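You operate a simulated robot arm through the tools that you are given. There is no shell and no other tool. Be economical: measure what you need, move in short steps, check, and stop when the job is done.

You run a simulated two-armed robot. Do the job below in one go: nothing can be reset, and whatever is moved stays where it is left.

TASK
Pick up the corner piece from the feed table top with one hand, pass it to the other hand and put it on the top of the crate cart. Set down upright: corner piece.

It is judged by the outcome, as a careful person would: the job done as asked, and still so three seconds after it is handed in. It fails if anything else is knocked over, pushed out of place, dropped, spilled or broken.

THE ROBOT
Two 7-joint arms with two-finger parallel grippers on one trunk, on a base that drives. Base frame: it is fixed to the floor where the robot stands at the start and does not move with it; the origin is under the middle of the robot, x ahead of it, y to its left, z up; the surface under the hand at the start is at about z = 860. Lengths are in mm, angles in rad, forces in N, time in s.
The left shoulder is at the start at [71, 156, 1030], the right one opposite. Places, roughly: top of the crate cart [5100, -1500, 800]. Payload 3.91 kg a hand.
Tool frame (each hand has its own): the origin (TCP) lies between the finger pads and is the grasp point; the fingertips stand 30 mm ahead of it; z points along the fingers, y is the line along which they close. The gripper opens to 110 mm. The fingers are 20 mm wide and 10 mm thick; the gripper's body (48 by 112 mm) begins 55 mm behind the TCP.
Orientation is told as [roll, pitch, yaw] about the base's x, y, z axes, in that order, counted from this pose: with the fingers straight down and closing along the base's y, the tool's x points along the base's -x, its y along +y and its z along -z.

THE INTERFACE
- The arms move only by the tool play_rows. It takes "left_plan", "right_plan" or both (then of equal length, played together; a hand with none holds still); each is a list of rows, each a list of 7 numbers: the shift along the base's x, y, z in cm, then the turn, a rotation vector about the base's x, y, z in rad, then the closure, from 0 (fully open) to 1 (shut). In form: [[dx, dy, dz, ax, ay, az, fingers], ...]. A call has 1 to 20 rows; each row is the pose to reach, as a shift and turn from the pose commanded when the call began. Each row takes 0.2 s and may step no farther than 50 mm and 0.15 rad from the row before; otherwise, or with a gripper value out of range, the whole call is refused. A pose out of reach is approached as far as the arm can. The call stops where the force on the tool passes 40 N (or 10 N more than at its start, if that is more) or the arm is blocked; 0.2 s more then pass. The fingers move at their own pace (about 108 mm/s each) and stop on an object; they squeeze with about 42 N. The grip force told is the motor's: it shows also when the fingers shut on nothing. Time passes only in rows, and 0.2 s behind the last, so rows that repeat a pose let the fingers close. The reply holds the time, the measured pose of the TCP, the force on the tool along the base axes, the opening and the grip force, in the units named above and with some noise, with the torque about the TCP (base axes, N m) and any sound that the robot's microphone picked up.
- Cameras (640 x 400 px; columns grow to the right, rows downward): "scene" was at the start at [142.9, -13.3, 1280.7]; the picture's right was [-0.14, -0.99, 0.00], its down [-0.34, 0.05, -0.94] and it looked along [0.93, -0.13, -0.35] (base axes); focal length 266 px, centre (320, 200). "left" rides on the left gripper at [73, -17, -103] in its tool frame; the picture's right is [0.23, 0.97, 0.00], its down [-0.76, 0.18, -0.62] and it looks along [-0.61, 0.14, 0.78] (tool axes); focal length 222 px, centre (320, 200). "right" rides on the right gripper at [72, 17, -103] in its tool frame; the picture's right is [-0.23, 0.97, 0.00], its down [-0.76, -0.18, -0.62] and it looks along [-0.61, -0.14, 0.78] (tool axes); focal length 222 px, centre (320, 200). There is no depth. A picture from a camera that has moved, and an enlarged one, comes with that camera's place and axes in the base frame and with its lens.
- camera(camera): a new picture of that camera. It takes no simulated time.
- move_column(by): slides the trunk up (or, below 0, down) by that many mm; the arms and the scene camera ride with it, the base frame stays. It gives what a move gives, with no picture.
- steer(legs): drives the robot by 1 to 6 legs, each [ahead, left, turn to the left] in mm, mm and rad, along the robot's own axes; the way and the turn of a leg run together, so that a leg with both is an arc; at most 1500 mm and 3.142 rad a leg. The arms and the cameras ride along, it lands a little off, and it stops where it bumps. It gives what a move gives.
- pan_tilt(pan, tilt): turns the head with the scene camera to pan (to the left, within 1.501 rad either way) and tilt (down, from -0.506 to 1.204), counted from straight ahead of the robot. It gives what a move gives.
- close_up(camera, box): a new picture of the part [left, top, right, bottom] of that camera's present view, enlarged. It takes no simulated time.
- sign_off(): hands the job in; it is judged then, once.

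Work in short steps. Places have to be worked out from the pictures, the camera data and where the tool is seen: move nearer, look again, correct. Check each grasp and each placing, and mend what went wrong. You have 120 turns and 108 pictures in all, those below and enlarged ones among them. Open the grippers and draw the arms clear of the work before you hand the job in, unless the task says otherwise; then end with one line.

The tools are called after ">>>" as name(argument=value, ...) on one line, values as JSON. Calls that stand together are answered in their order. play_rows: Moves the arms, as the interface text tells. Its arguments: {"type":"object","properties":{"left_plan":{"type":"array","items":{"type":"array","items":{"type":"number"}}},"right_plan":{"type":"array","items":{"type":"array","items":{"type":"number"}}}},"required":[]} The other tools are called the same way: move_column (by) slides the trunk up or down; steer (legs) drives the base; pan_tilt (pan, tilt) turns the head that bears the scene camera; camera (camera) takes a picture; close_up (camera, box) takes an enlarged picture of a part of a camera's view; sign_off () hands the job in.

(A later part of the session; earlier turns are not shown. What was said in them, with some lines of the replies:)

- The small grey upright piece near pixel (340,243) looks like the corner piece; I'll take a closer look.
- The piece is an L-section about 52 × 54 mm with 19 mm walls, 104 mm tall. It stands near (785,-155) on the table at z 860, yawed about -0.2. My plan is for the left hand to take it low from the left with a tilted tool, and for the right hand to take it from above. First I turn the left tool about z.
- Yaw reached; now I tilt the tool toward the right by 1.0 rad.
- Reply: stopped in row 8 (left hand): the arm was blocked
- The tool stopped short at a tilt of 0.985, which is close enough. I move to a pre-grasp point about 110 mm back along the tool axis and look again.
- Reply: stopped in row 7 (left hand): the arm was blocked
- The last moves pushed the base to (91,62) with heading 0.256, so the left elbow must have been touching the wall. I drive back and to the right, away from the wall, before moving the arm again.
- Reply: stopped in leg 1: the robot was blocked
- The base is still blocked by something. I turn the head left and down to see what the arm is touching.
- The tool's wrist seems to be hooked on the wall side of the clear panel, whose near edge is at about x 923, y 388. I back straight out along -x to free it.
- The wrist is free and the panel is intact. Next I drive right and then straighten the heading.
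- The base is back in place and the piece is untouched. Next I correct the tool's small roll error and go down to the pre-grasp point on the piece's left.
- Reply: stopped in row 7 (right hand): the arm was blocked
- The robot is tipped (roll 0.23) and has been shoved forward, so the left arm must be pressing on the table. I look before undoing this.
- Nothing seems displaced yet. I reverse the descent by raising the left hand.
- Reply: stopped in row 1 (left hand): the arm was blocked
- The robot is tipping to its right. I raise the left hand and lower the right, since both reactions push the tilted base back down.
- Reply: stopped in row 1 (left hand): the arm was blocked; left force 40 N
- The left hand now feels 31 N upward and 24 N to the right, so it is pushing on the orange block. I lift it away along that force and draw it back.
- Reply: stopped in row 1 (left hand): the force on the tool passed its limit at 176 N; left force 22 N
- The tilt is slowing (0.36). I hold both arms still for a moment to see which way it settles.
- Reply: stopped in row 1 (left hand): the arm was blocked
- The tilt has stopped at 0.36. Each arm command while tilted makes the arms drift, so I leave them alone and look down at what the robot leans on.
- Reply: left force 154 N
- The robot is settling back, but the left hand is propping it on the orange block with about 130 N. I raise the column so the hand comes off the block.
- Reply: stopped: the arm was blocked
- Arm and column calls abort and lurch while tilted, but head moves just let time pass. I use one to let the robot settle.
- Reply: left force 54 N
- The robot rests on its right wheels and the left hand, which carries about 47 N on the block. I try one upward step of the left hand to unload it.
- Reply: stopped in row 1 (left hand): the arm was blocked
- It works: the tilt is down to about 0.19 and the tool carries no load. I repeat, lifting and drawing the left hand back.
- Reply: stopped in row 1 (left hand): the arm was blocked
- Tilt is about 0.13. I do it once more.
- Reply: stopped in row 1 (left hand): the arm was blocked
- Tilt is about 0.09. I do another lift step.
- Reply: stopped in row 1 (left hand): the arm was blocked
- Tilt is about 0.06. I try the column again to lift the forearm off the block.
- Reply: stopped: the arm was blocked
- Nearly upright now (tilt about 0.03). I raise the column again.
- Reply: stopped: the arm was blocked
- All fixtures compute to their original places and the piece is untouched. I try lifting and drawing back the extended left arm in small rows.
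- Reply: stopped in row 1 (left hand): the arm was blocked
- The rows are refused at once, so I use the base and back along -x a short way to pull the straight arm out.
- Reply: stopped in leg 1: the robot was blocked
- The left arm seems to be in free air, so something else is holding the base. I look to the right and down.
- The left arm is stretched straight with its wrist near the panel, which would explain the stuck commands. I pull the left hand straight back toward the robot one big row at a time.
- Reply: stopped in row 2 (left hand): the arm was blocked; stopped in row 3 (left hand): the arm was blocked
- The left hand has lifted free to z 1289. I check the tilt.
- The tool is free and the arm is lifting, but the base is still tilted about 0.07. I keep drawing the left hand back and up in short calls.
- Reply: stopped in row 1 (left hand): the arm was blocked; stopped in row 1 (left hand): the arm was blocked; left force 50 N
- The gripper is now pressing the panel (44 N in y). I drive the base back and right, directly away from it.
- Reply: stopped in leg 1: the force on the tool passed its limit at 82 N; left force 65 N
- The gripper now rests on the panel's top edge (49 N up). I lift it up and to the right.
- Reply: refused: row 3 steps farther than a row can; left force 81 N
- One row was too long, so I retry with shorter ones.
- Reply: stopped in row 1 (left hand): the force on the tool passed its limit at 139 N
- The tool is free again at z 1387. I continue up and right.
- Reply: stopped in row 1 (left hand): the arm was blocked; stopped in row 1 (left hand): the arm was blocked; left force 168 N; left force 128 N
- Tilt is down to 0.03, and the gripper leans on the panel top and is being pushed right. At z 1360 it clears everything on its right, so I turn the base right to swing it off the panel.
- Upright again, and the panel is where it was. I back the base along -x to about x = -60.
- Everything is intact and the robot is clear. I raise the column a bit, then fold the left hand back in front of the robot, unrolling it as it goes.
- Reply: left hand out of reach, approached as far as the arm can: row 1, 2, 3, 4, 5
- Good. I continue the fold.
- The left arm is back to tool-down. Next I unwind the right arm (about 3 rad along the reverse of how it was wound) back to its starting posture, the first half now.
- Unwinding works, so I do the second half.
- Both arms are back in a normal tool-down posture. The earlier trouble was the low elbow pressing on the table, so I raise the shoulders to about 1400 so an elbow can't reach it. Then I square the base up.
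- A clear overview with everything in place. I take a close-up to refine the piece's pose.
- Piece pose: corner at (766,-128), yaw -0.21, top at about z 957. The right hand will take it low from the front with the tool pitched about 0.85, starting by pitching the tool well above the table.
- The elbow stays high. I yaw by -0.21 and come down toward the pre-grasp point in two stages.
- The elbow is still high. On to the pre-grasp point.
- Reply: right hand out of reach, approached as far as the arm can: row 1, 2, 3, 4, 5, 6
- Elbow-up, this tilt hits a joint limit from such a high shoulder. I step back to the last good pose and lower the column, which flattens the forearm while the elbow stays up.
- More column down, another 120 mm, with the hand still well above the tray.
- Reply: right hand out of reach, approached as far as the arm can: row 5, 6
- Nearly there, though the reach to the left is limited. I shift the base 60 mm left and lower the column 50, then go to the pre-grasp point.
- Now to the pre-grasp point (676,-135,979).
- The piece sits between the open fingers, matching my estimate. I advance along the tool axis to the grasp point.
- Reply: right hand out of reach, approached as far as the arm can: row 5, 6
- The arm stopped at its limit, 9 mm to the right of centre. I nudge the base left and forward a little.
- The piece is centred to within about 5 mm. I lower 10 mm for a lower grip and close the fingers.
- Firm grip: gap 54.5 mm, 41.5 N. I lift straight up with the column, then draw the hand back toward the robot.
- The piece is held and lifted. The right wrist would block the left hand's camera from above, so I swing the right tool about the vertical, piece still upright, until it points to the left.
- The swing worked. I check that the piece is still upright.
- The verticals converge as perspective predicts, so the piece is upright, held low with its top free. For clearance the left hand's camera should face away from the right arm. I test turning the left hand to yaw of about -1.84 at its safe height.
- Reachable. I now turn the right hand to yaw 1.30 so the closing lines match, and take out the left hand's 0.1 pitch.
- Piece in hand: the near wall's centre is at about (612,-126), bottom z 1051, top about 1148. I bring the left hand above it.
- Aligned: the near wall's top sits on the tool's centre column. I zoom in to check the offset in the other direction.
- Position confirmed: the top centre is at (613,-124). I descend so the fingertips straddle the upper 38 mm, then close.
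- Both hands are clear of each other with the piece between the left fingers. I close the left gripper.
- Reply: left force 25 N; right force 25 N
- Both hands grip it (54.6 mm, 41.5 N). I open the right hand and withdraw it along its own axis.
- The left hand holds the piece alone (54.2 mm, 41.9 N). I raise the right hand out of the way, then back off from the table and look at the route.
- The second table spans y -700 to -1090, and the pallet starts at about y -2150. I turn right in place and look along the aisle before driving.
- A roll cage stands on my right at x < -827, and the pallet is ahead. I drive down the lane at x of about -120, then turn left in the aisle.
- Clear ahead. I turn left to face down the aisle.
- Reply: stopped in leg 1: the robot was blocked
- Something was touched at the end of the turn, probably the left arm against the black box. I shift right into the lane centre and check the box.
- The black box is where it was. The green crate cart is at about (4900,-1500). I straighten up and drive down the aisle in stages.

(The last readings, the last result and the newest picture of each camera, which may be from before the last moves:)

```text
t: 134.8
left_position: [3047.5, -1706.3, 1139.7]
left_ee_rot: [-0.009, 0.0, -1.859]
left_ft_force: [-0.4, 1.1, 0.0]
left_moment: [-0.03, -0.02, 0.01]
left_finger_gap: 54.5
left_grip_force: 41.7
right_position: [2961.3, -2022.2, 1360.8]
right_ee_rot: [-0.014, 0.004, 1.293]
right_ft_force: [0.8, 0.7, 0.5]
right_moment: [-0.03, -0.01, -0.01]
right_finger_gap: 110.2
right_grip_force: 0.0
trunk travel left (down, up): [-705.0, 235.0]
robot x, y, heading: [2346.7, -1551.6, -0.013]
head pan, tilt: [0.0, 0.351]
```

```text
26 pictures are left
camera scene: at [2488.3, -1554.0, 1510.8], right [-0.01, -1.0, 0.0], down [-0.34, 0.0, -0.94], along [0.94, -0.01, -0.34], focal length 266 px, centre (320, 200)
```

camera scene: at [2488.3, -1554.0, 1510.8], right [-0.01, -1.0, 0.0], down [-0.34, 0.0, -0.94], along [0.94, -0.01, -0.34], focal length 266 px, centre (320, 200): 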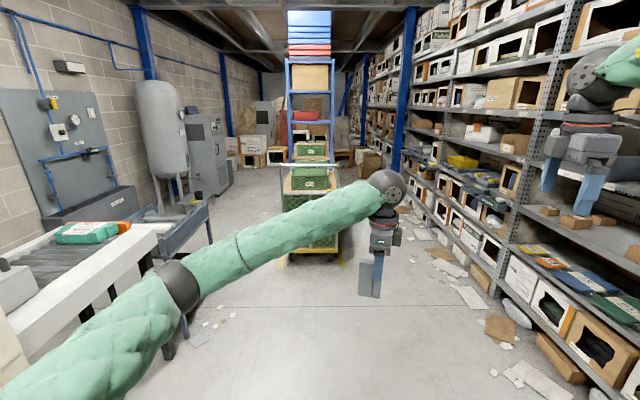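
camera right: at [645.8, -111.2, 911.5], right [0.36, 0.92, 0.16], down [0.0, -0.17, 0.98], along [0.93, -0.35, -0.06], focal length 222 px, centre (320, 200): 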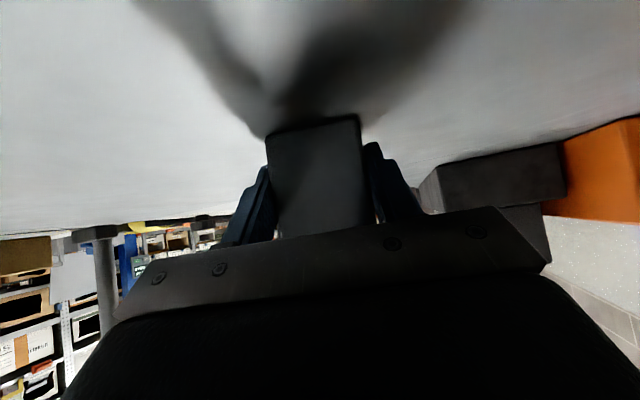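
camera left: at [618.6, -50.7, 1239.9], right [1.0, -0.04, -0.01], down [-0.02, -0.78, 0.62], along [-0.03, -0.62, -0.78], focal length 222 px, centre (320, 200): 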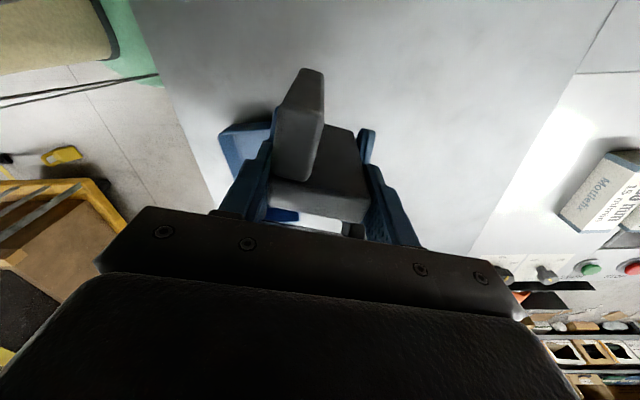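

Clear ahead. I advance to about 1 m from the cart and look at its top.

>>> steer(legs=[[1450, 0, 0.013]])

>>> pan_tilt(pan=0, tilt=0.5)

>>> camera(camera="scene")

```text
t: 141.9
left_position: [4482.5, -1713.6, 1139.1]
left_ee_rot: [-0.008, 0.002, -1.851]
left_ft_force: [0.1, -0.3, 0.1]
left_moment: [-0.01, 0.02, -0.04]
left_finger_gap: 54.4
left_grip_force: 42.1
right_position: [4397.7, -2031.0, 1360.0]
right_ee_rot: [-0.014, 0.006, 1.298]
right_ft_force: [-0.7, 0.2, -0.8]
right_moment: [-0.01, -0.01, -0.01]
right_finger_gap: 110.0
right_grip_force: 0.1
trunk travel left (down, up): [-705.0, 235.0]
robot x, y, heading: [3777.5, -1563.0, -0.006]
head pan, tilt: [0.0, 0.351]
```

```text
t: 142.6
left_position: [4481.9, -1714.1, 1139.1]
left_ee_rot: [-0.008, 0.001, -1.852]
left_ft_force: [0.3, -0.1, -0.7]
left_moment: [0.05, -0.03, 0.04]
left_finger_gap: 54.5
left_grip_force: 42.2
right_position: [4397.1, -2030.7, 1359.5]
right_ee_rot: [-0.013, 0.005, 1.299]
right_ft_force: [0.3, 0.3, 0.5]
right_moment: [-0.02, 0.03, -0.01]
right_finger_gap: 110.1
right_grip_force: 0.1
trunk travel left (down, up): [-705.0, 235.0]
robot x, y, heading: [3778.1, -1566.9, -0.008]
head pan, tilt: [0.0, 0.499]
```

```text
25 pictures are left
camera scene: at [3919.9, -1566.2, 1497.2], right [-0.01, -1.0, 0.0], down [-0.48, 0.0, -0.88], along [0.88, 0.0, -0.48], focal length 266 px, centre (320, 200)
```

scene: 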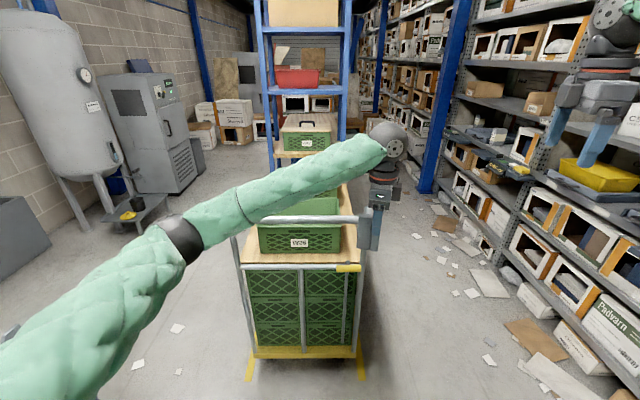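

The cart has a wooden top with green crates on it. I zoom in to find the free area and the handle.

>>> close_up(camera="scene", box=[220, 170, 400, 280])

```text
3.56 times, centred on (310, 225) of scene
camera zoom: at [3919.9, -1566.2, 1497.2], right [-0.01, -1.0, 0.0], down [-0.48, 0.0, -0.88], along [0.88, 0.0, -0.48], focal length 944 px, centre (356, 111)
```

zoom: 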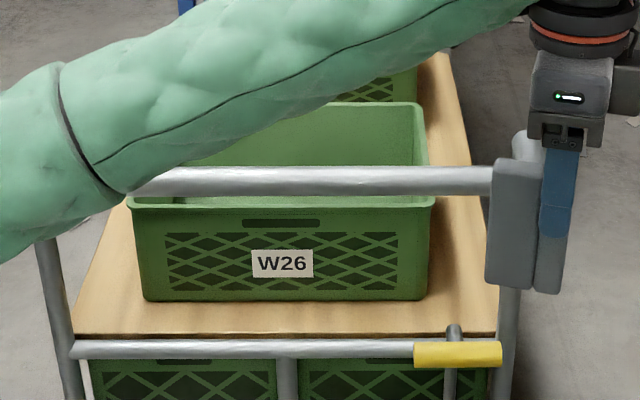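

The free wood is a 58 mm strip in front of the crate and a strip about 70 mm wide on each side, and a handle bar stands at z about 1000. I raise the column and move closer to look down on the top.

>>> move_column(by=200)

>>> steer(legs=[[200, 0, 0]])

>>> pan_tilt(pan=0, tilt=0.7)

>>> camera(camera="scene")

```text
t: 144.8
left_position: [4482.6, -1714.6, 1338.9]
left_ee_rot: [-0.01, 0.001, -1.851]
left_ft_force: [-0.4, -0.1, -0.2]
left_moment: [0.02, 0.01, 0.0]
left_finger_gap: 54.5
left_grip_force: 42.2
right_position: [4399.2, -2030.7, 1560.5]
right_ee_rot: [-0.013, 0.006, 1.298]
right_ft_force: [-0.4, 0.1, 1.1]
right_moment: [-0.02, 0.02, -0.01]
right_finger_gap: 109.8
right_grip_force: 0.1
trunk travel left (down, up): [-905.0, 35.0]
robot x, y, heading: [3774.8, -1563.3, -0.005]
head pan, tilt: [0.0, 0.499]
```

```text
t: 146.4
left_position: [4677.7, -1716.3, 1342.4]
left_ee_rot: [-0.007, 0.0, -1.853]
left_ft_force: [-0.5, -0.2, -0.2]
left_moment: [-0.04, -0.04, -0.03]
left_finger_gap: 54.4
left_grip_force: 41.7
right_position: [4592.9, -2033.5, 1562.2]
right_ee_rot: [-0.018, 0.006, 1.295]
right_ft_force: [0.1, 0.6, 0.4]
right_moment: [0.03, -0.03, -0.03]
right_finger_gap: 110.2
right_grip_force: 0.0
trunk travel left (down, up): [-905.0, 35.0]
robot x, y, heading: [3979.6, -1567.1, -0.006]
head pan, tilt: [0.0, 0.499]
```

```text
t: 147.1
left_position: [4681.0, -1717.1, 1339.5]
left_ee_rot: [-0.009, -0.002, -1.852]
left_ft_force: [-0.1, 0.5, -0.2]
left_moment: [0.0, 0.0, 0.0]
left_finger_gap: 54.6
left_grip_force: 42.0
right_position: [4597.0, -2033.3, 1560.1]
right_ee_rot: [-0.015, 0.005, 1.296]
right_ft_force: [0.7, -0.2, -0.2]
right_moment: [-0.02, 0.02, 0.03]
right_finger_gap: 110.1
right_grip_force: 0.2
trunk travel left (down, up): [-905.0, 35.0]
robot x, y, heading: [3978.1, -1566.6, -0.01]
head pan, tilt: [0.0, 0.7]
```

```text
23 pictures are left
camera scene: at [4113.5, -1567.9, 1679.4], right [-0.01, -1.0, 0.0], down [-0.64, 0.0, -0.76], along [0.76, -0.01, -0.64], focal length 266 px, centre (320, 200)
```

scene: 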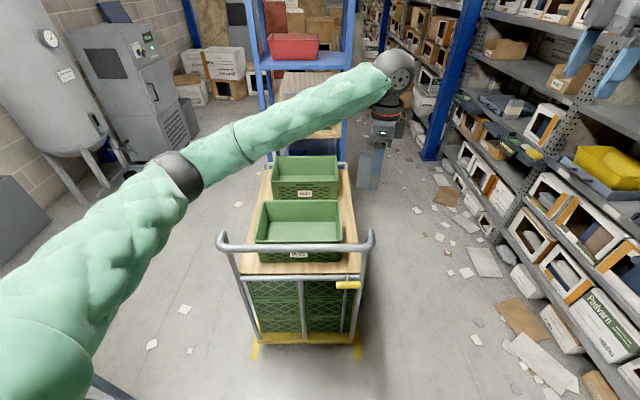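

>>> close_up(camera="scene", box=[210, 150, 390, 280])

```text
3.08 times, centred on (300, 215) of scene
camera zoom: at [4113.5, -1567.9, 1679.4], right [-0.01, -1.0, 0.0], down [-0.64, 0.0, -0.76], along [0.76, -0.01, -0.64], focal length 817 px, centre (382, 154)
```

zoom: 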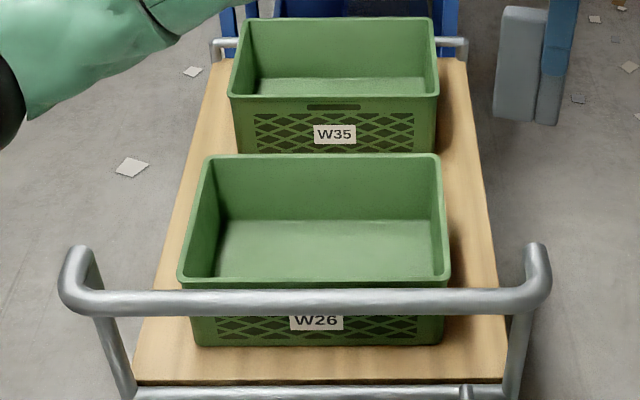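

There's a free gap about 150 mm deep between the two crates, at x from about 5010 to 5160. I'll set the piece there. I drive forward until the hand is above it, still high, and shift left a bit.

>>> steer(legs=[[0, 80, 0], [390, 0, 0.008]])

>>> camera(camera="scene")

>>> camera(camera="left")

```text
t: 150.2
left_position: [5075.1, -1633.9, 1340.4]
left_ee_rot: [-0.007, 0.002, -1.844]
left_ft_force: [-0.2, 0.3, -0.1]
left_moment: [0.02, 0.01, -0.01]
left_finger_gap: 54.3
left_grip_force: 41.5
right_position: [4992.1, -1949.9, 1562.3]
right_ee_rot: [-0.016, 0.005, 1.305]
right_ft_force: [-0.6, -0.4, 0.4]
right_moment: [-0.05, 0.0, -0.01]
right_finger_gap: 109.9
right_grip_force: 0.1
trunk travel left (down, up): [-905.0, 35.0]
robot x, y, heading: [4372.6, -1489.1, 0.0]
head pan, tilt: [0.0, 0.7]
```

```text
21 pictures are left
camera scene: at [4505.6, -1488.3, 1679.6], right [0.0, -1.0, 0.0], down [-0.64, 0.0, -0.77], along [0.77, 0.0, -0.64], focal length 266 px, centre (320, 200)
```

scene: 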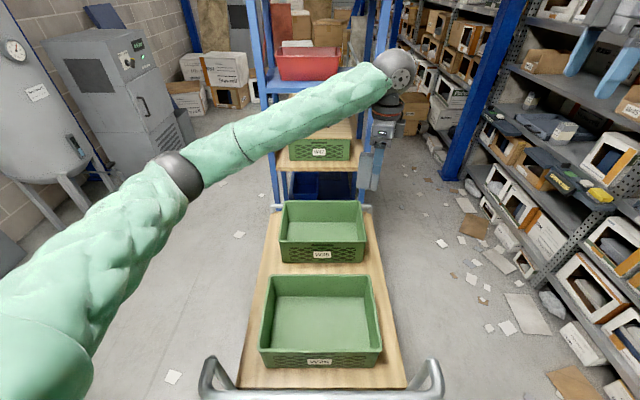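

```text
20 pictures are left
camera left: at [5080.0, -1558.9, 1443.3], right [1.0, -0.04, -0.01], down [-0.03, -0.78, 0.62], along [-0.03, -0.62, -0.78], focal length 222 px, centre (320, 200)
```

left: 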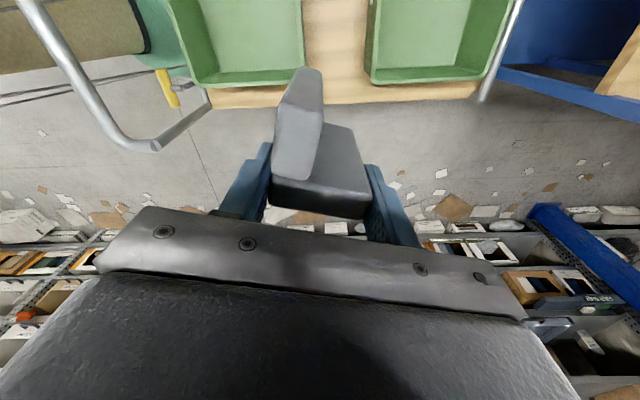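

The hand is over the gap, whose centre x is about 5092, and there is wood on both sides. I lower the column 200 mm, keeping the elbow above the handle bar.

>>> move_column(by=-200)

>>> play_rows(left_plan=[[0.9, 0, -2, 0, 0, 0, 1], [1.7, 0, -4, 0, 0, 0, 1], [1.7, 0, -7, 0, 0, 0, 1], [1.7, 0, -10, 0, 0, 0, 1], [1.7, 0, -10, 0, 0, 0, 1]])

>>> camera(camera="left")

>>> camera(camera="scene")

```text
t: 152.4
left_position: [5076.5, -1633.2, 1140.7]
left_ee_rot: [-0.01, -0.001, -1.845]
left_ft_force: [0.6, -0.1, -0.5]
left_moment: [0.03, -0.01, -0.04]
left_finger_gap: 54.9
left_grip_force: 42.1
right_position: [4994.2, -1950.3, 1360.5]
right_ee_rot: [-0.016, 0.006, 1.307]
right_ft_force: [-0.2, 0.0, -0.6]
right_moment: [-0.02, 0.04, 0.01]
right_finger_gap: 109.8
right_grip_force: 0.1
trunk travel left (down, up): [-705.0, 235.0]
robot x, y, heading: [4372.5, -1487.1, 0.0]
head pan, tilt: [0.0, 0.7]
```

```text
t: 153.6
left_position: [5092.7, -1635.1, 1039.2]
left_ee_rot: [-0.01, 0.0, -1.846]
left_ft_force: [-0.6, -0.1, 0.0]
left_moment: [0.02, 0.0, 0.03]
left_finger_gap: 54.5
left_grip_force: 42.2
right_position: [4993.7, -1950.3, 1360.7]
right_ee_rot: [-0.016, 0.005, 1.305]
right_ft_force: [0.0, -0.7, 0.1]
right_moment: [-0.01, -0.01, 0.0]
right_finger_gap: 110.0
right_grip_force: 0.0
trunk travel left (down, up): [-705.0, 235.0]
robot x, y, heading: [4369.7, -1486.3, -0.004]
head pan, tilt: [0.0, 0.7]
```

```text
19 pictures are left
camera left: at [5097.9, -1560.6, 1142.0], right [1.0, -0.04, -0.01], down [-0.03, -0.78, 0.62], along [-0.03, -0.62, -0.78], focal length 222 px, centre (320, 200)
```

left: 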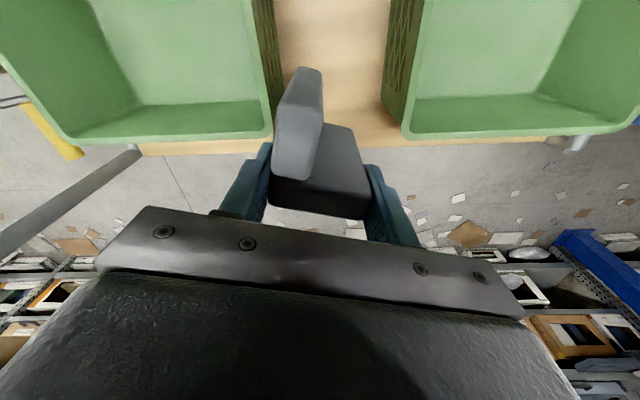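

```text
18 pictures are left
camera scene: at [4506.3, -1489.2, 1479.5], right [0.0, -1.0, 0.0], down [-0.64, 0.0, -0.76], along [0.76, 0.0, -0.64], focal length 266 px, centre (320, 200)
```

scene: 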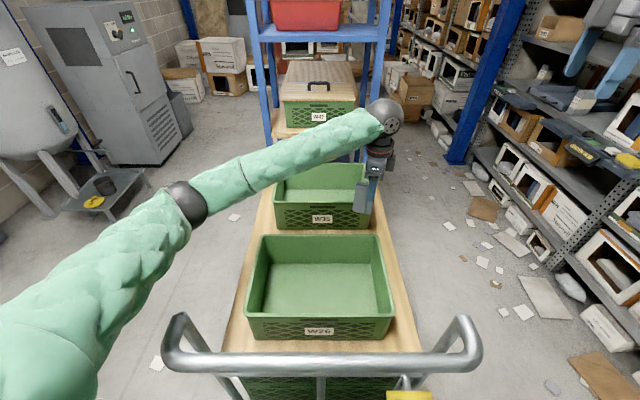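

Combining both cameras, the gap spans x of about 5036 to 5190, the crate rims are near z 885 and the wood near z 755-800. I centre the hand at x 5112 and go down to just above the earliest possible contact.

>>> play_rows(left_plan=[[1, 0, -2, 0, 0, 0, 1], [1.9, 0, -4, 0, 0, 0, 1], [1.9, 0, -7, 0, 0, 0, 1], [1.9, 0, -10, 0, 0, 0, 1], [1.9, 0, -12, 0, 0, 0, 1], [1.9, 0, -14, 0, 0, 0, 1], [1.9, 0, -14, 0, 0, 0, 1]])

>>> camera(camera="left")

>>> camera(camera="scene")

```text
t: 155.2
left_position: [5110.9, -1632.4, 900.9]
left_ee_rot: [-0.01, 0.001, -1.843]
left_ft_force: [-0.9, -0.1, 0.7]
left_moment: [0.0, 0.02, 0.03]
left_finger_gap: 54.4
left_grip_force: 42.0
right_position: [4994.0, -1949.5, 1362.8]
right_ee_rot: [-0.017, 0.006, 1.304]
right_ft_force: [0.7, -0.6, -0.5]
right_moment: [0.0, -0.01, -0.04]
right_finger_gap: 110.0
right_grip_force: 0.0
trunk travel left (down, up): [-705.0, 235.0]
robot x, y, heading: [4372.8, -1488.1, -0.001]
head pan, tilt: [0.0, 0.7]
```

```text
17 pictures are left
camera left: at [5116.4, -1559.2, 1003.8], right [1.0, -0.04, -0.01], down [-0.03, -0.78, 0.62], along [-0.03, -0.62, -0.78], focal length 222 px, centre (320, 200)
```

left: 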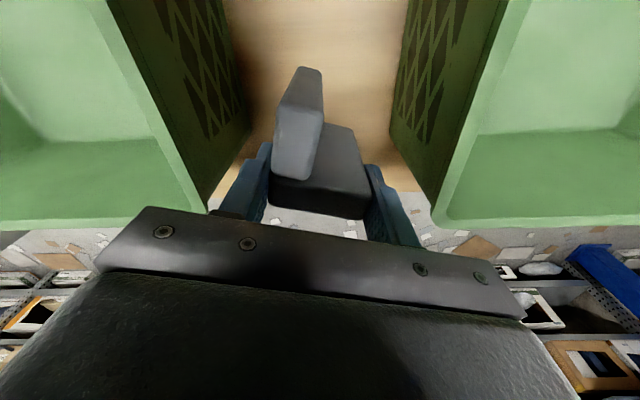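

```text
16 pictures are left
camera scene: at [4506.5, -1489.2, 1479.5], right [0.0, -1.0, 0.0], down [-0.64, 0.0, -0.76], along [0.76, 0.0, -0.64], focal length 266 px, centre (320, 200)
```

scene: 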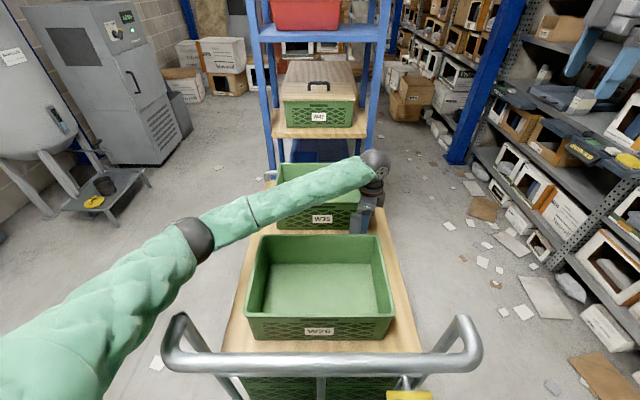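

Centred between the crates with wood below. I descend in 5 mm rows, watching the force.

>>> play_rows(left_plan=[[0, 0, -0.5, 0, 0, 0, 1], [0, 0, -1, 0, 0, 0, 1], [0, 0, -1.5, 0, 0, 0, 1], [0, 0, -2, 0, 0, 0, 1], [0, 0, -2.5, 0, 0, 0, 1], [0, 0, -3, 0, 0, 0, 1]])

>>> camera(camera="left")

```text
t: 156.6
left_position: [5111.0, -1633.7, 868.8]
left_ee_rot: [-0.009, -0.001, -1.844]
left_ft_force: [0.7, 0.0, -0.6]
left_moment: [-0.03, 0.03, 0.01]
left_finger_gap: 54.5
left_grip_force: 41.9
right_position: [4995.6, -1950.4, 1361.3]
right_ee_rot: [-0.016, 0.004, 1.304]
right_ft_force: [0.2, 0.3, 0.6]
right_moment: [0.01, -0.03, 0.0]
right_finger_gap: 109.9
right_grip_force: 0.1
trunk travel left (down, up): [-705.0, 235.0]
robot x, y, heading: [4371.0, -1490.0, 0.002]
head pan, tilt: [0.0, 0.7]
```

```text
15 pictures are left
camera left: at [5117.1, -1560.1, 972.6], right [1.0, -0.04, -0.01], down [-0.03, -0.78, 0.62], along [-0.03, -0.62, -0.78], focal length 222 px, centre (320, 200)
```

left: 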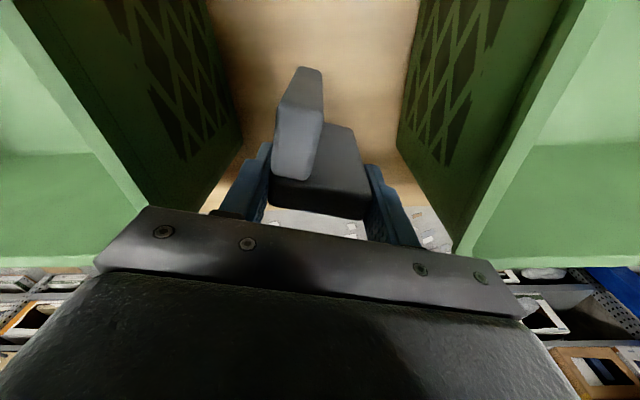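

No contact yet at bottom z of about 783. I keep going down in small rows.

>>> play_rows(left_plan=[[0, 0, -0.4, 0, 0, 0, 1], [0, 0, -0.8, 0, 0, 0, 1], [0, 0, -1.2, 0, 0, 0, 1], [0, 0, -1.6, 0, 0, 0, 1]])

```text
t: 157.6
left_position: [5117.4, -1630.5, 860.0]
left_ee_rot: [-0.003, 0.001, -1.845]
left_ft_force: [0.1, 0.2, -0.2]
left_moment: [0.0, -0.02, -0.01]
left_finger_gap: 54.6
left_grip_force: 41.6
right_position: [4997.1, -1951.0, 1363.8]
right_ee_rot: [-0.015, 0.005, 1.305]
right_ft_force: [0.1, 0.1, -0.4]
right_moment: [-0.01, 0.02, 0.0]
right_finger_gap: 109.9
right_grip_force: 0.1
trunk travel left (down, up): [-705.0, 235.0]
robot x, y, heading: [4371.6, -1491.9, 0.001]
head pan, tilt: [0.0, 0.7]
```

The hand moved 6 mm sideways and less than commanded with no tool force, so another part of the arm is touching something. I go back up 10 mm and look.

>>> play_rows(left_plan=[[0, 0, 0.6, 0, 0, 0, 1], [0, 0, 1.2, 0, 0, 0, 1]])

>>> pan_tilt(pan=0.2, tilt=0.9)

>>> camera(camera="scene")

```text
t: 158.2
left_position: [5115.2, -1631.4, 872.8]
left_ee_rot: [0.0, 0.001, -1.842]
left_ft_force: [0.1, 0.2, 0.1]
left_moment: [0.01, 0.04, 0.02]
left_finger_gap: 54.5
left_grip_force: 41.7
right_position: [4995.8, -1947.0, 1362.3]
right_ee_rot: [-0.017, 0.008, 1.306]
right_ft_force: [0.1, 0.7, 0.3]
right_moment: [-0.05, 0.01, 0.02]
right_finger_gap: 109.9
right_grip_force: 0.0
trunk travel left (down, up): [-705.0, 235.0]
robot x, y, heading: [4372.7, -1489.9, 0.0]
head pan, tilt: [0.0, 0.7]
```

```text
t: 158.9
left_position: [5114.1, -1630.8, 872.9]
left_ee_rot: [-0.001, 0.0, -1.843]
left_ft_force: [0.5, 0.5, 0.2]
left_moment: [0.0, 0.02, -0.02]
left_finger_gap: 54.6
left_grip_force: 41.8
right_position: [4993.9, -1946.0, 1363.5]
right_ee_rot: [-0.016, 0.007, 1.305]
right_ft_force: [0.4, 0.2, 0.4]
right_moment: [0.0, 0.0, 0.0]
right_finger_gap: 110.0
right_grip_force: 0.0
trunk travel left (down, up): [-705.0, 235.0]
robot x, y, heading: [4371.6, -1490.1, -0.0]
head pan, tilt: [0.201, 0.901]
```

```text
14 pictures are left
camera scene: at [4495.8, -1470.7, 1464.3], right [0.2, -0.98, 0.0], down [-0.77, -0.16, -0.62], along [0.61, 0.12, -0.78], focal length 266 px, centre (320, 200)
```

scene: 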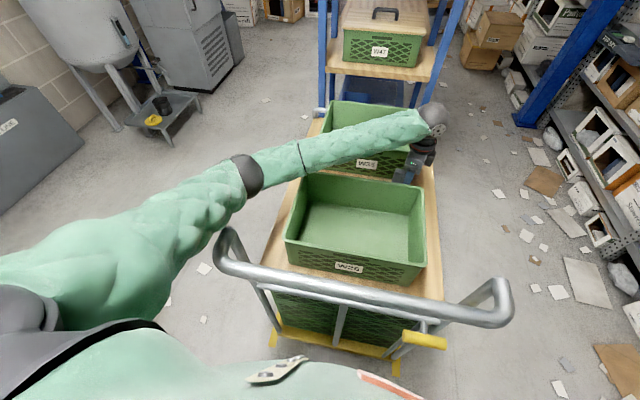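

The left upper arm seems to be touching the handle bar's bend. I raise the column 150 mm, piece and all, then lower the hand with the arm alone so the upper arm clears the bar.

>>> move_column(by=150)

>>> play_rows(left_plan=[[0, 0, -2.5, 0, 0, 0, 1], [0, 0, -5, 0, 0, 0, 1], [0, 0, -7.5, 0, 0, 0, 1], [0, 0, -10, 0, 0, 0, 1], [0, 0, -12.5, 0, 0, 0, 1], [0, 0, -14, 0, 0, 0, 1], [0, 0, -14, 0, 0, 0, 1]])

>>> camera(camera="scene")

```text
t: 160.7
left_position: [5112.1, -1634.2, 1015.4]
left_ee_rot: [-0.008, 0.001, -1.844]
left_ft_force: [-1.1, -0.6, -0.3]
left_moment: [-0.01, 0.0, 0.03]
left_finger_gap: 54.4
left_grip_force: 42.3
right_position: [4994.5, -1950.4, 1510.3]
right_ee_rot: [-0.016, 0.005, 1.304]
right_ft_force: [0.3, 0.1, 0.0]
right_moment: [0.04, 0.01, 0.01]
right_finger_gap: 109.5
right_grip_force: 0.0
trunk travel left (down, up): [-855.0, 85.0]
robot x, y, heading: [4371.4, -1487.0, -0.003]
head pan, tilt: [0.201, 0.901]
```

```text
t: 162.3
left_position: [5110.3, -1632.3, 876.0]
left_ee_rot: [-0.008, 0.0, -1.845]
left_ft_force: [-0.8, -0.2, -0.4]
left_moment: [-0.01, -0.03, 0.0]
left_finger_gap: 54.0
left_grip_force: 42.2
right_position: [4994.5, -1951.2, 1511.4]
right_ee_rot: [-0.017, 0.006, 1.305]
right_ft_force: [0.0, -0.8, 0.5]
right_moment: [-0.06, 0.02, -0.03]
right_finger_gap: 109.9
right_grip_force: 0.0
trunk travel left (down, up): [-855.0, 85.0]
robot x, y, heading: [4369.2, -1490.0, 0.004]
head pan, tilt: [0.201, 0.901]
```

```text
13 pictures are left
camera scene: at [4495.7, -1474.1, 1613.3], right [0.2, -0.98, 0.0], down [-0.77, -0.16, -0.62], along [0.61, 0.12, -0.78], focal length 266 px, centre (320, 200)
```

scene: 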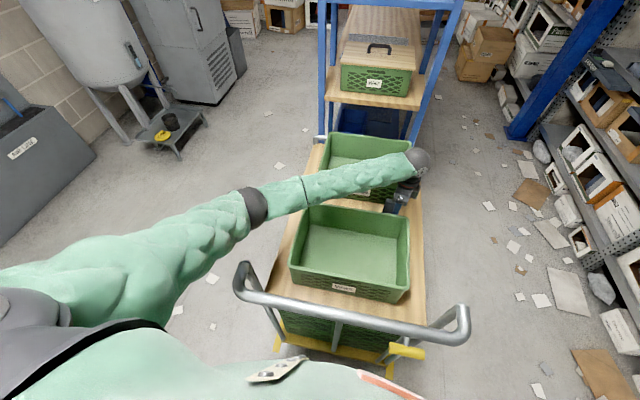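

Tracking is clean again. I continue the slow descent to find the surface.

>>> play_rows(left_plan=[[0, 0, -0.4, 0, 0, 0, 1], [0, 0, -0.8, 0, 0, 0, 1], [0, 0, -1.2, 0, 0, 0, 1], [0, 0, -1.6, 0, 0, 0, 1], [0, 0, -2.0, 0, 0, 0, 1]])

>>> camera(camera="left")

```text
t: 163.5
left_position: [5112.1, -1634.1, 855.8]
left_ee_rot: [-0.008, 0.001, -1.843]
left_ft_force: [0.8, 0.7, -0.1]
left_moment: [0.01, 0.0, 0.0]
left_finger_gap: 54.5
left_grip_force: 41.8
right_position: [4994.3, -1950.1, 1510.6]
right_ee_rot: [-0.015, 0.004, 1.306]
right_ft_force: [-0.6, -0.5, 0.7]
right_moment: [0.03, 0.02, 0.03]
right_finger_gap: 110.0
right_grip_force: 0.0
trunk travel left (down, up): [-855.0, 85.0]
robot x, y, heading: [4369.7, -1493.5, 0.002]
head pan, tilt: [0.201, 0.901]
```

```text
12 pictures are left
camera left: at [5116.7, -1560.3, 958.4], right [1.0, -0.04, -0.01], down [-0.03, -0.78, 0.62], along [-0.03, -0.62, -0.78], focal length 222 px, centre (320, 200)
```

left: 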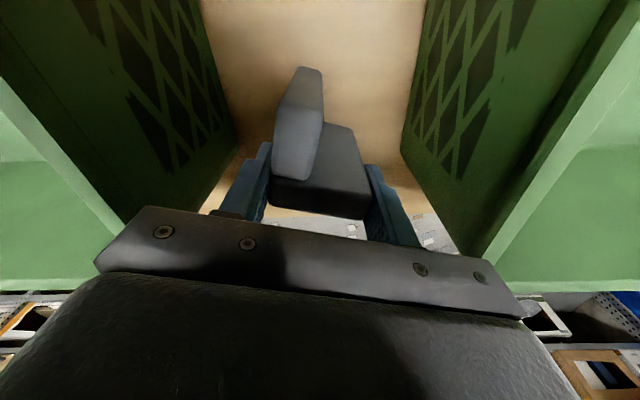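

Still no contact at bottom z of about 770. I go on in 3 mm rows.

>>> play_rows(left_plan=[[0, 0, -0.3, 0, 0, 0, 1], [0, 0, -0.6, 0, 0, 0, 1], [0, 0, -0.9, 0, 0, 0, 1], [0, 0, -1.2, 0, 0, 0, 1]])

```text
t: 164.5
left_position: [5111.1, -1634.6, 847.1]
left_ee_rot: [-0.005, -0.003, -1.844]
left_ft_force: [0.3, 2.4, 21.0]
left_moment: [0.45, -0.16, 0.02]
left_finger_gap: 54.5
left_grip_force: 42.2
right_position: [4992.3, -1950.6, 1512.2]
right_ee_rot: [-0.017, 0.004, 1.305]
right_ft_force: [0.1, 0.0, 0.1]
right_moment: [0.01, 0.03, 0.0]
right_finger_gap: 110.1
right_grip_force: 0.0
trunk travel left (down, up): [-855.0, 85.0]
robot x, y, heading: [4370.2, -1484.4, 0.006]
head pan, tilt: [0.201, 0.901]
```

Contact: 21 N upward at TCP z 847, so the piece stands on the wood. I ease up 2 mm and open the fingers partway.

>>> play_rows(left_plan=[[0, 0, 0.2, 0, 0, 0, 1], [0, 0, 0.2, 0, 0, 0, 0.7], [0, 0, 0.2, 0, 0, 0, 0.35], [0, 0, 0.2, 0, 0, 0, 0.25], [0, 0, 0.2, 0, 0, 0, 0.25]])

>>> camera(camera="left")

```text
t: 165.7
left_position: [5111.3, -1634.9, 846.6]
left_ee_rot: [-0.009, 0.002, -1.843]
left_ft_force: [-0.5, 0.3, 0.0]
left_moment: [0.02, 0.02, -0.03]
left_finger_gap: 82.3
left_grip_force: 0.1
right_position: [4995.4, -1950.1, 1510.4]
right_ee_rot: [-0.016, 0.004, 1.304]
right_ft_force: [-1.3, -0.2, 0.2]
right_moment: [0.01, 0.01, 0.01]
right_finger_gap: 109.9
right_grip_force: 0.0
trunk travel left (down, up): [-855.0, 85.0]
robot x, y, heading: [4370.8, -1491.0, -0.002]
head pan, tilt: [0.201, 0.901]
```

```text
11 pictures are left
camera left: at [5116.3, -1559.7, 948.4], right [1.0, -0.04, -0.01], down [-0.03, -0.78, 0.62], along [-0.03, -0.62, -0.78], focal length 222 px, centre (320, 200)
```

left: 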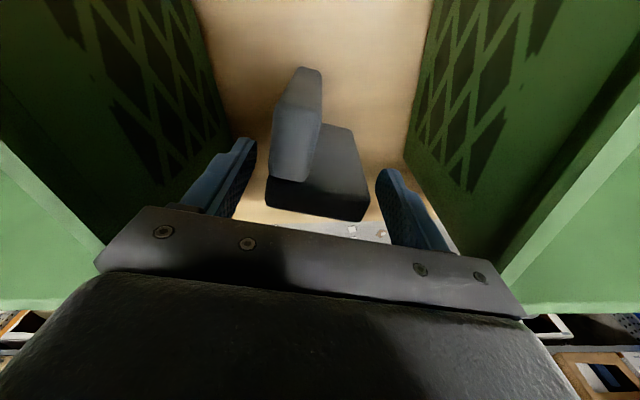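

The piece stands freely and upright between the open fingers. I lift straight up.

>>> play_rows(left_plan=[[0, 0, 1.5, 0, 0, 0, 0.25], [0, 0, 4, 0, 0, 0, 0.25], [0, 0, 7, 0, 0, 0, 0.25], [0, 0, 10.5, 0, 0, 0, 0.25], [0, 0, 14.5, 0, 0, 0, 0.25], [0, 0, 18.5, 0, 0, 0, 0.25], [0, 0, 22, 0, 0, 0, 0.25], [0, 0, 26, 0, 0, 0, 0], [0, 0, 30, 0, 0, 0, 0]])

>>> camera(camera="left")

```text
t: 167.7
left_position: [5108.1, -1634.1, 1145.4]
left_ee_rot: [-0.009, 0.0, -1.844]
left_ft_force: [-0.2, 1.0, 0.9]
left_moment: [-0.01, -0.03, -0.01]
left_finger_gap: 109.9
left_grip_force: 0.1
right_position: [4995.4, -1952.2, 1511.1]
right_ee_rot: [-0.015, 0.006, 1.306]
right_ft_force: [-1.0, 0.6, -1.1]
right_moment: [0.02, 0.01, -0.02]
right_finger_gap: 110.0
right_grip_force: 0.1
trunk travel left (down, up): [-855.0, 85.0]
robot x, y, heading: [4371.1, -1489.9, -0.001]
head pan, tilt: [0.201, 0.901]
```

```text
10 pictures are left
camera left: at [5113.7, -1560.7, 1248.7], right [1.0, -0.04, -0.01], down [-0.03, -0.78, 0.62], along [-0.03, -0.62, -0.78], focal length 222 px, centre (320, 200)
```

left: 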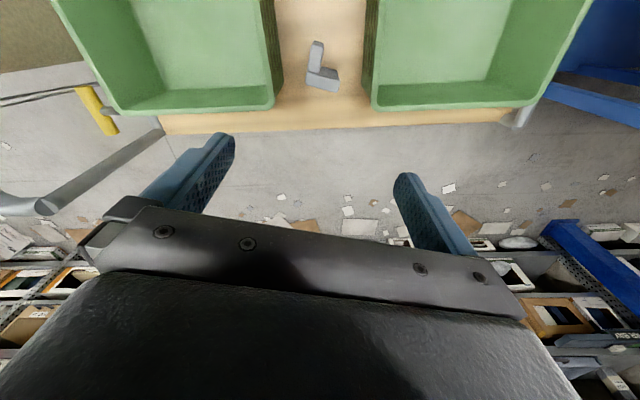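

The piece stands upright on the wood between the crates. I back the robot away with the arms high and take a last look.

>>> steer(legs=[[-500, 0, 0]])

>>> pan_tilt(pan=-0.1, tilt=0.7)

>>> close_up(camera="scene", box=[200, 80, 400, 280])

```text
t: 170.6
left_position: [4608.8, -1633.7, 1145.4]
left_ee_rot: [-0.01, 0.0, -1.844]
left_ft_force: [-0.1, 0.6, -0.6]
left_moment: [0.04, -0.02, 0.0]
left_finger_gap: 110.0
left_grip_force: 0.0
right_position: [4493.5, -1950.7, 1510.1]
right_ee_rot: [-0.013, 0.006, 1.308]
right_ft_force: [-0.2, 1.0, -0.4]
right_moment: [0.0, 0.01, -0.01]
right_finger_gap: 110.2
right_grip_force: 0.0
trunk travel left (down, up): [-855.0, 85.0]
robot x, y, heading: [3869.8, -1490.3, 0.003]
head pan, tilt: [0.201, 0.901]
```

```text
t: 171.4
left_position: [4606.4, -1635.1, 1147.7]
left_ee_rot: [-0.008, 0.001, -1.844]
left_ft_force: [0.0, 0.4, 0.0]
left_moment: [0.01, -0.01, 0.05]
left_finger_gap: 110.0
left_grip_force: 0.1
right_position: [4493.0, -1950.8, 1510.5]
right_ee_rot: [-0.015, 0.005, 1.306]
right_ft_force: [0.4, -0.4, -0.6]
right_moment: [-0.03, 0.0, 0.02]
right_finger_gap: 110.2
right_grip_force: 0.1
trunk travel left (down, up): [-855.0, 85.0]
robot x, y, heading: [3870.1, -1490.7, 0.006]
head pan, tilt: [-0.099, 0.7]
```

```text
2.00 times, centred on (300, 180) of scene
camera zoom: at [4004.1, -1498.5, 1629.5], right [-0.09, -1.0, 0.0], down [-0.64, 0.06, -0.76], along [0.76, -0.07, -0.64], focal length 531 px, centre (360, 240)
```

zoom: 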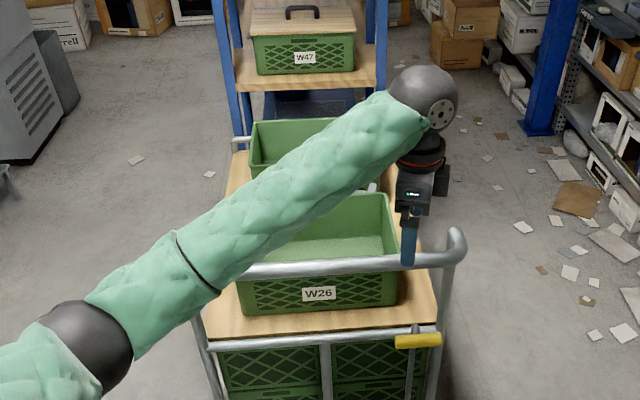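

The cart and crates are undisturbed, the piece is visible between the crates, and the arms are clear. I hand the job in.

>>> sign_off()

```text
The job is handed in.
```

The corner piece is standing upright on the crate cart's wooden top, between the two crates; the right hand picked it up, passed it to the left, and both grippers are now open and clear. Early on the left arm jammed, the robot tipped, and it leaned hard on the orange block and the clear panel. Its arm also bumped something near the black box, and later touched the cart, apparently its handle. In the pictures nothing looks moved or knocked over.
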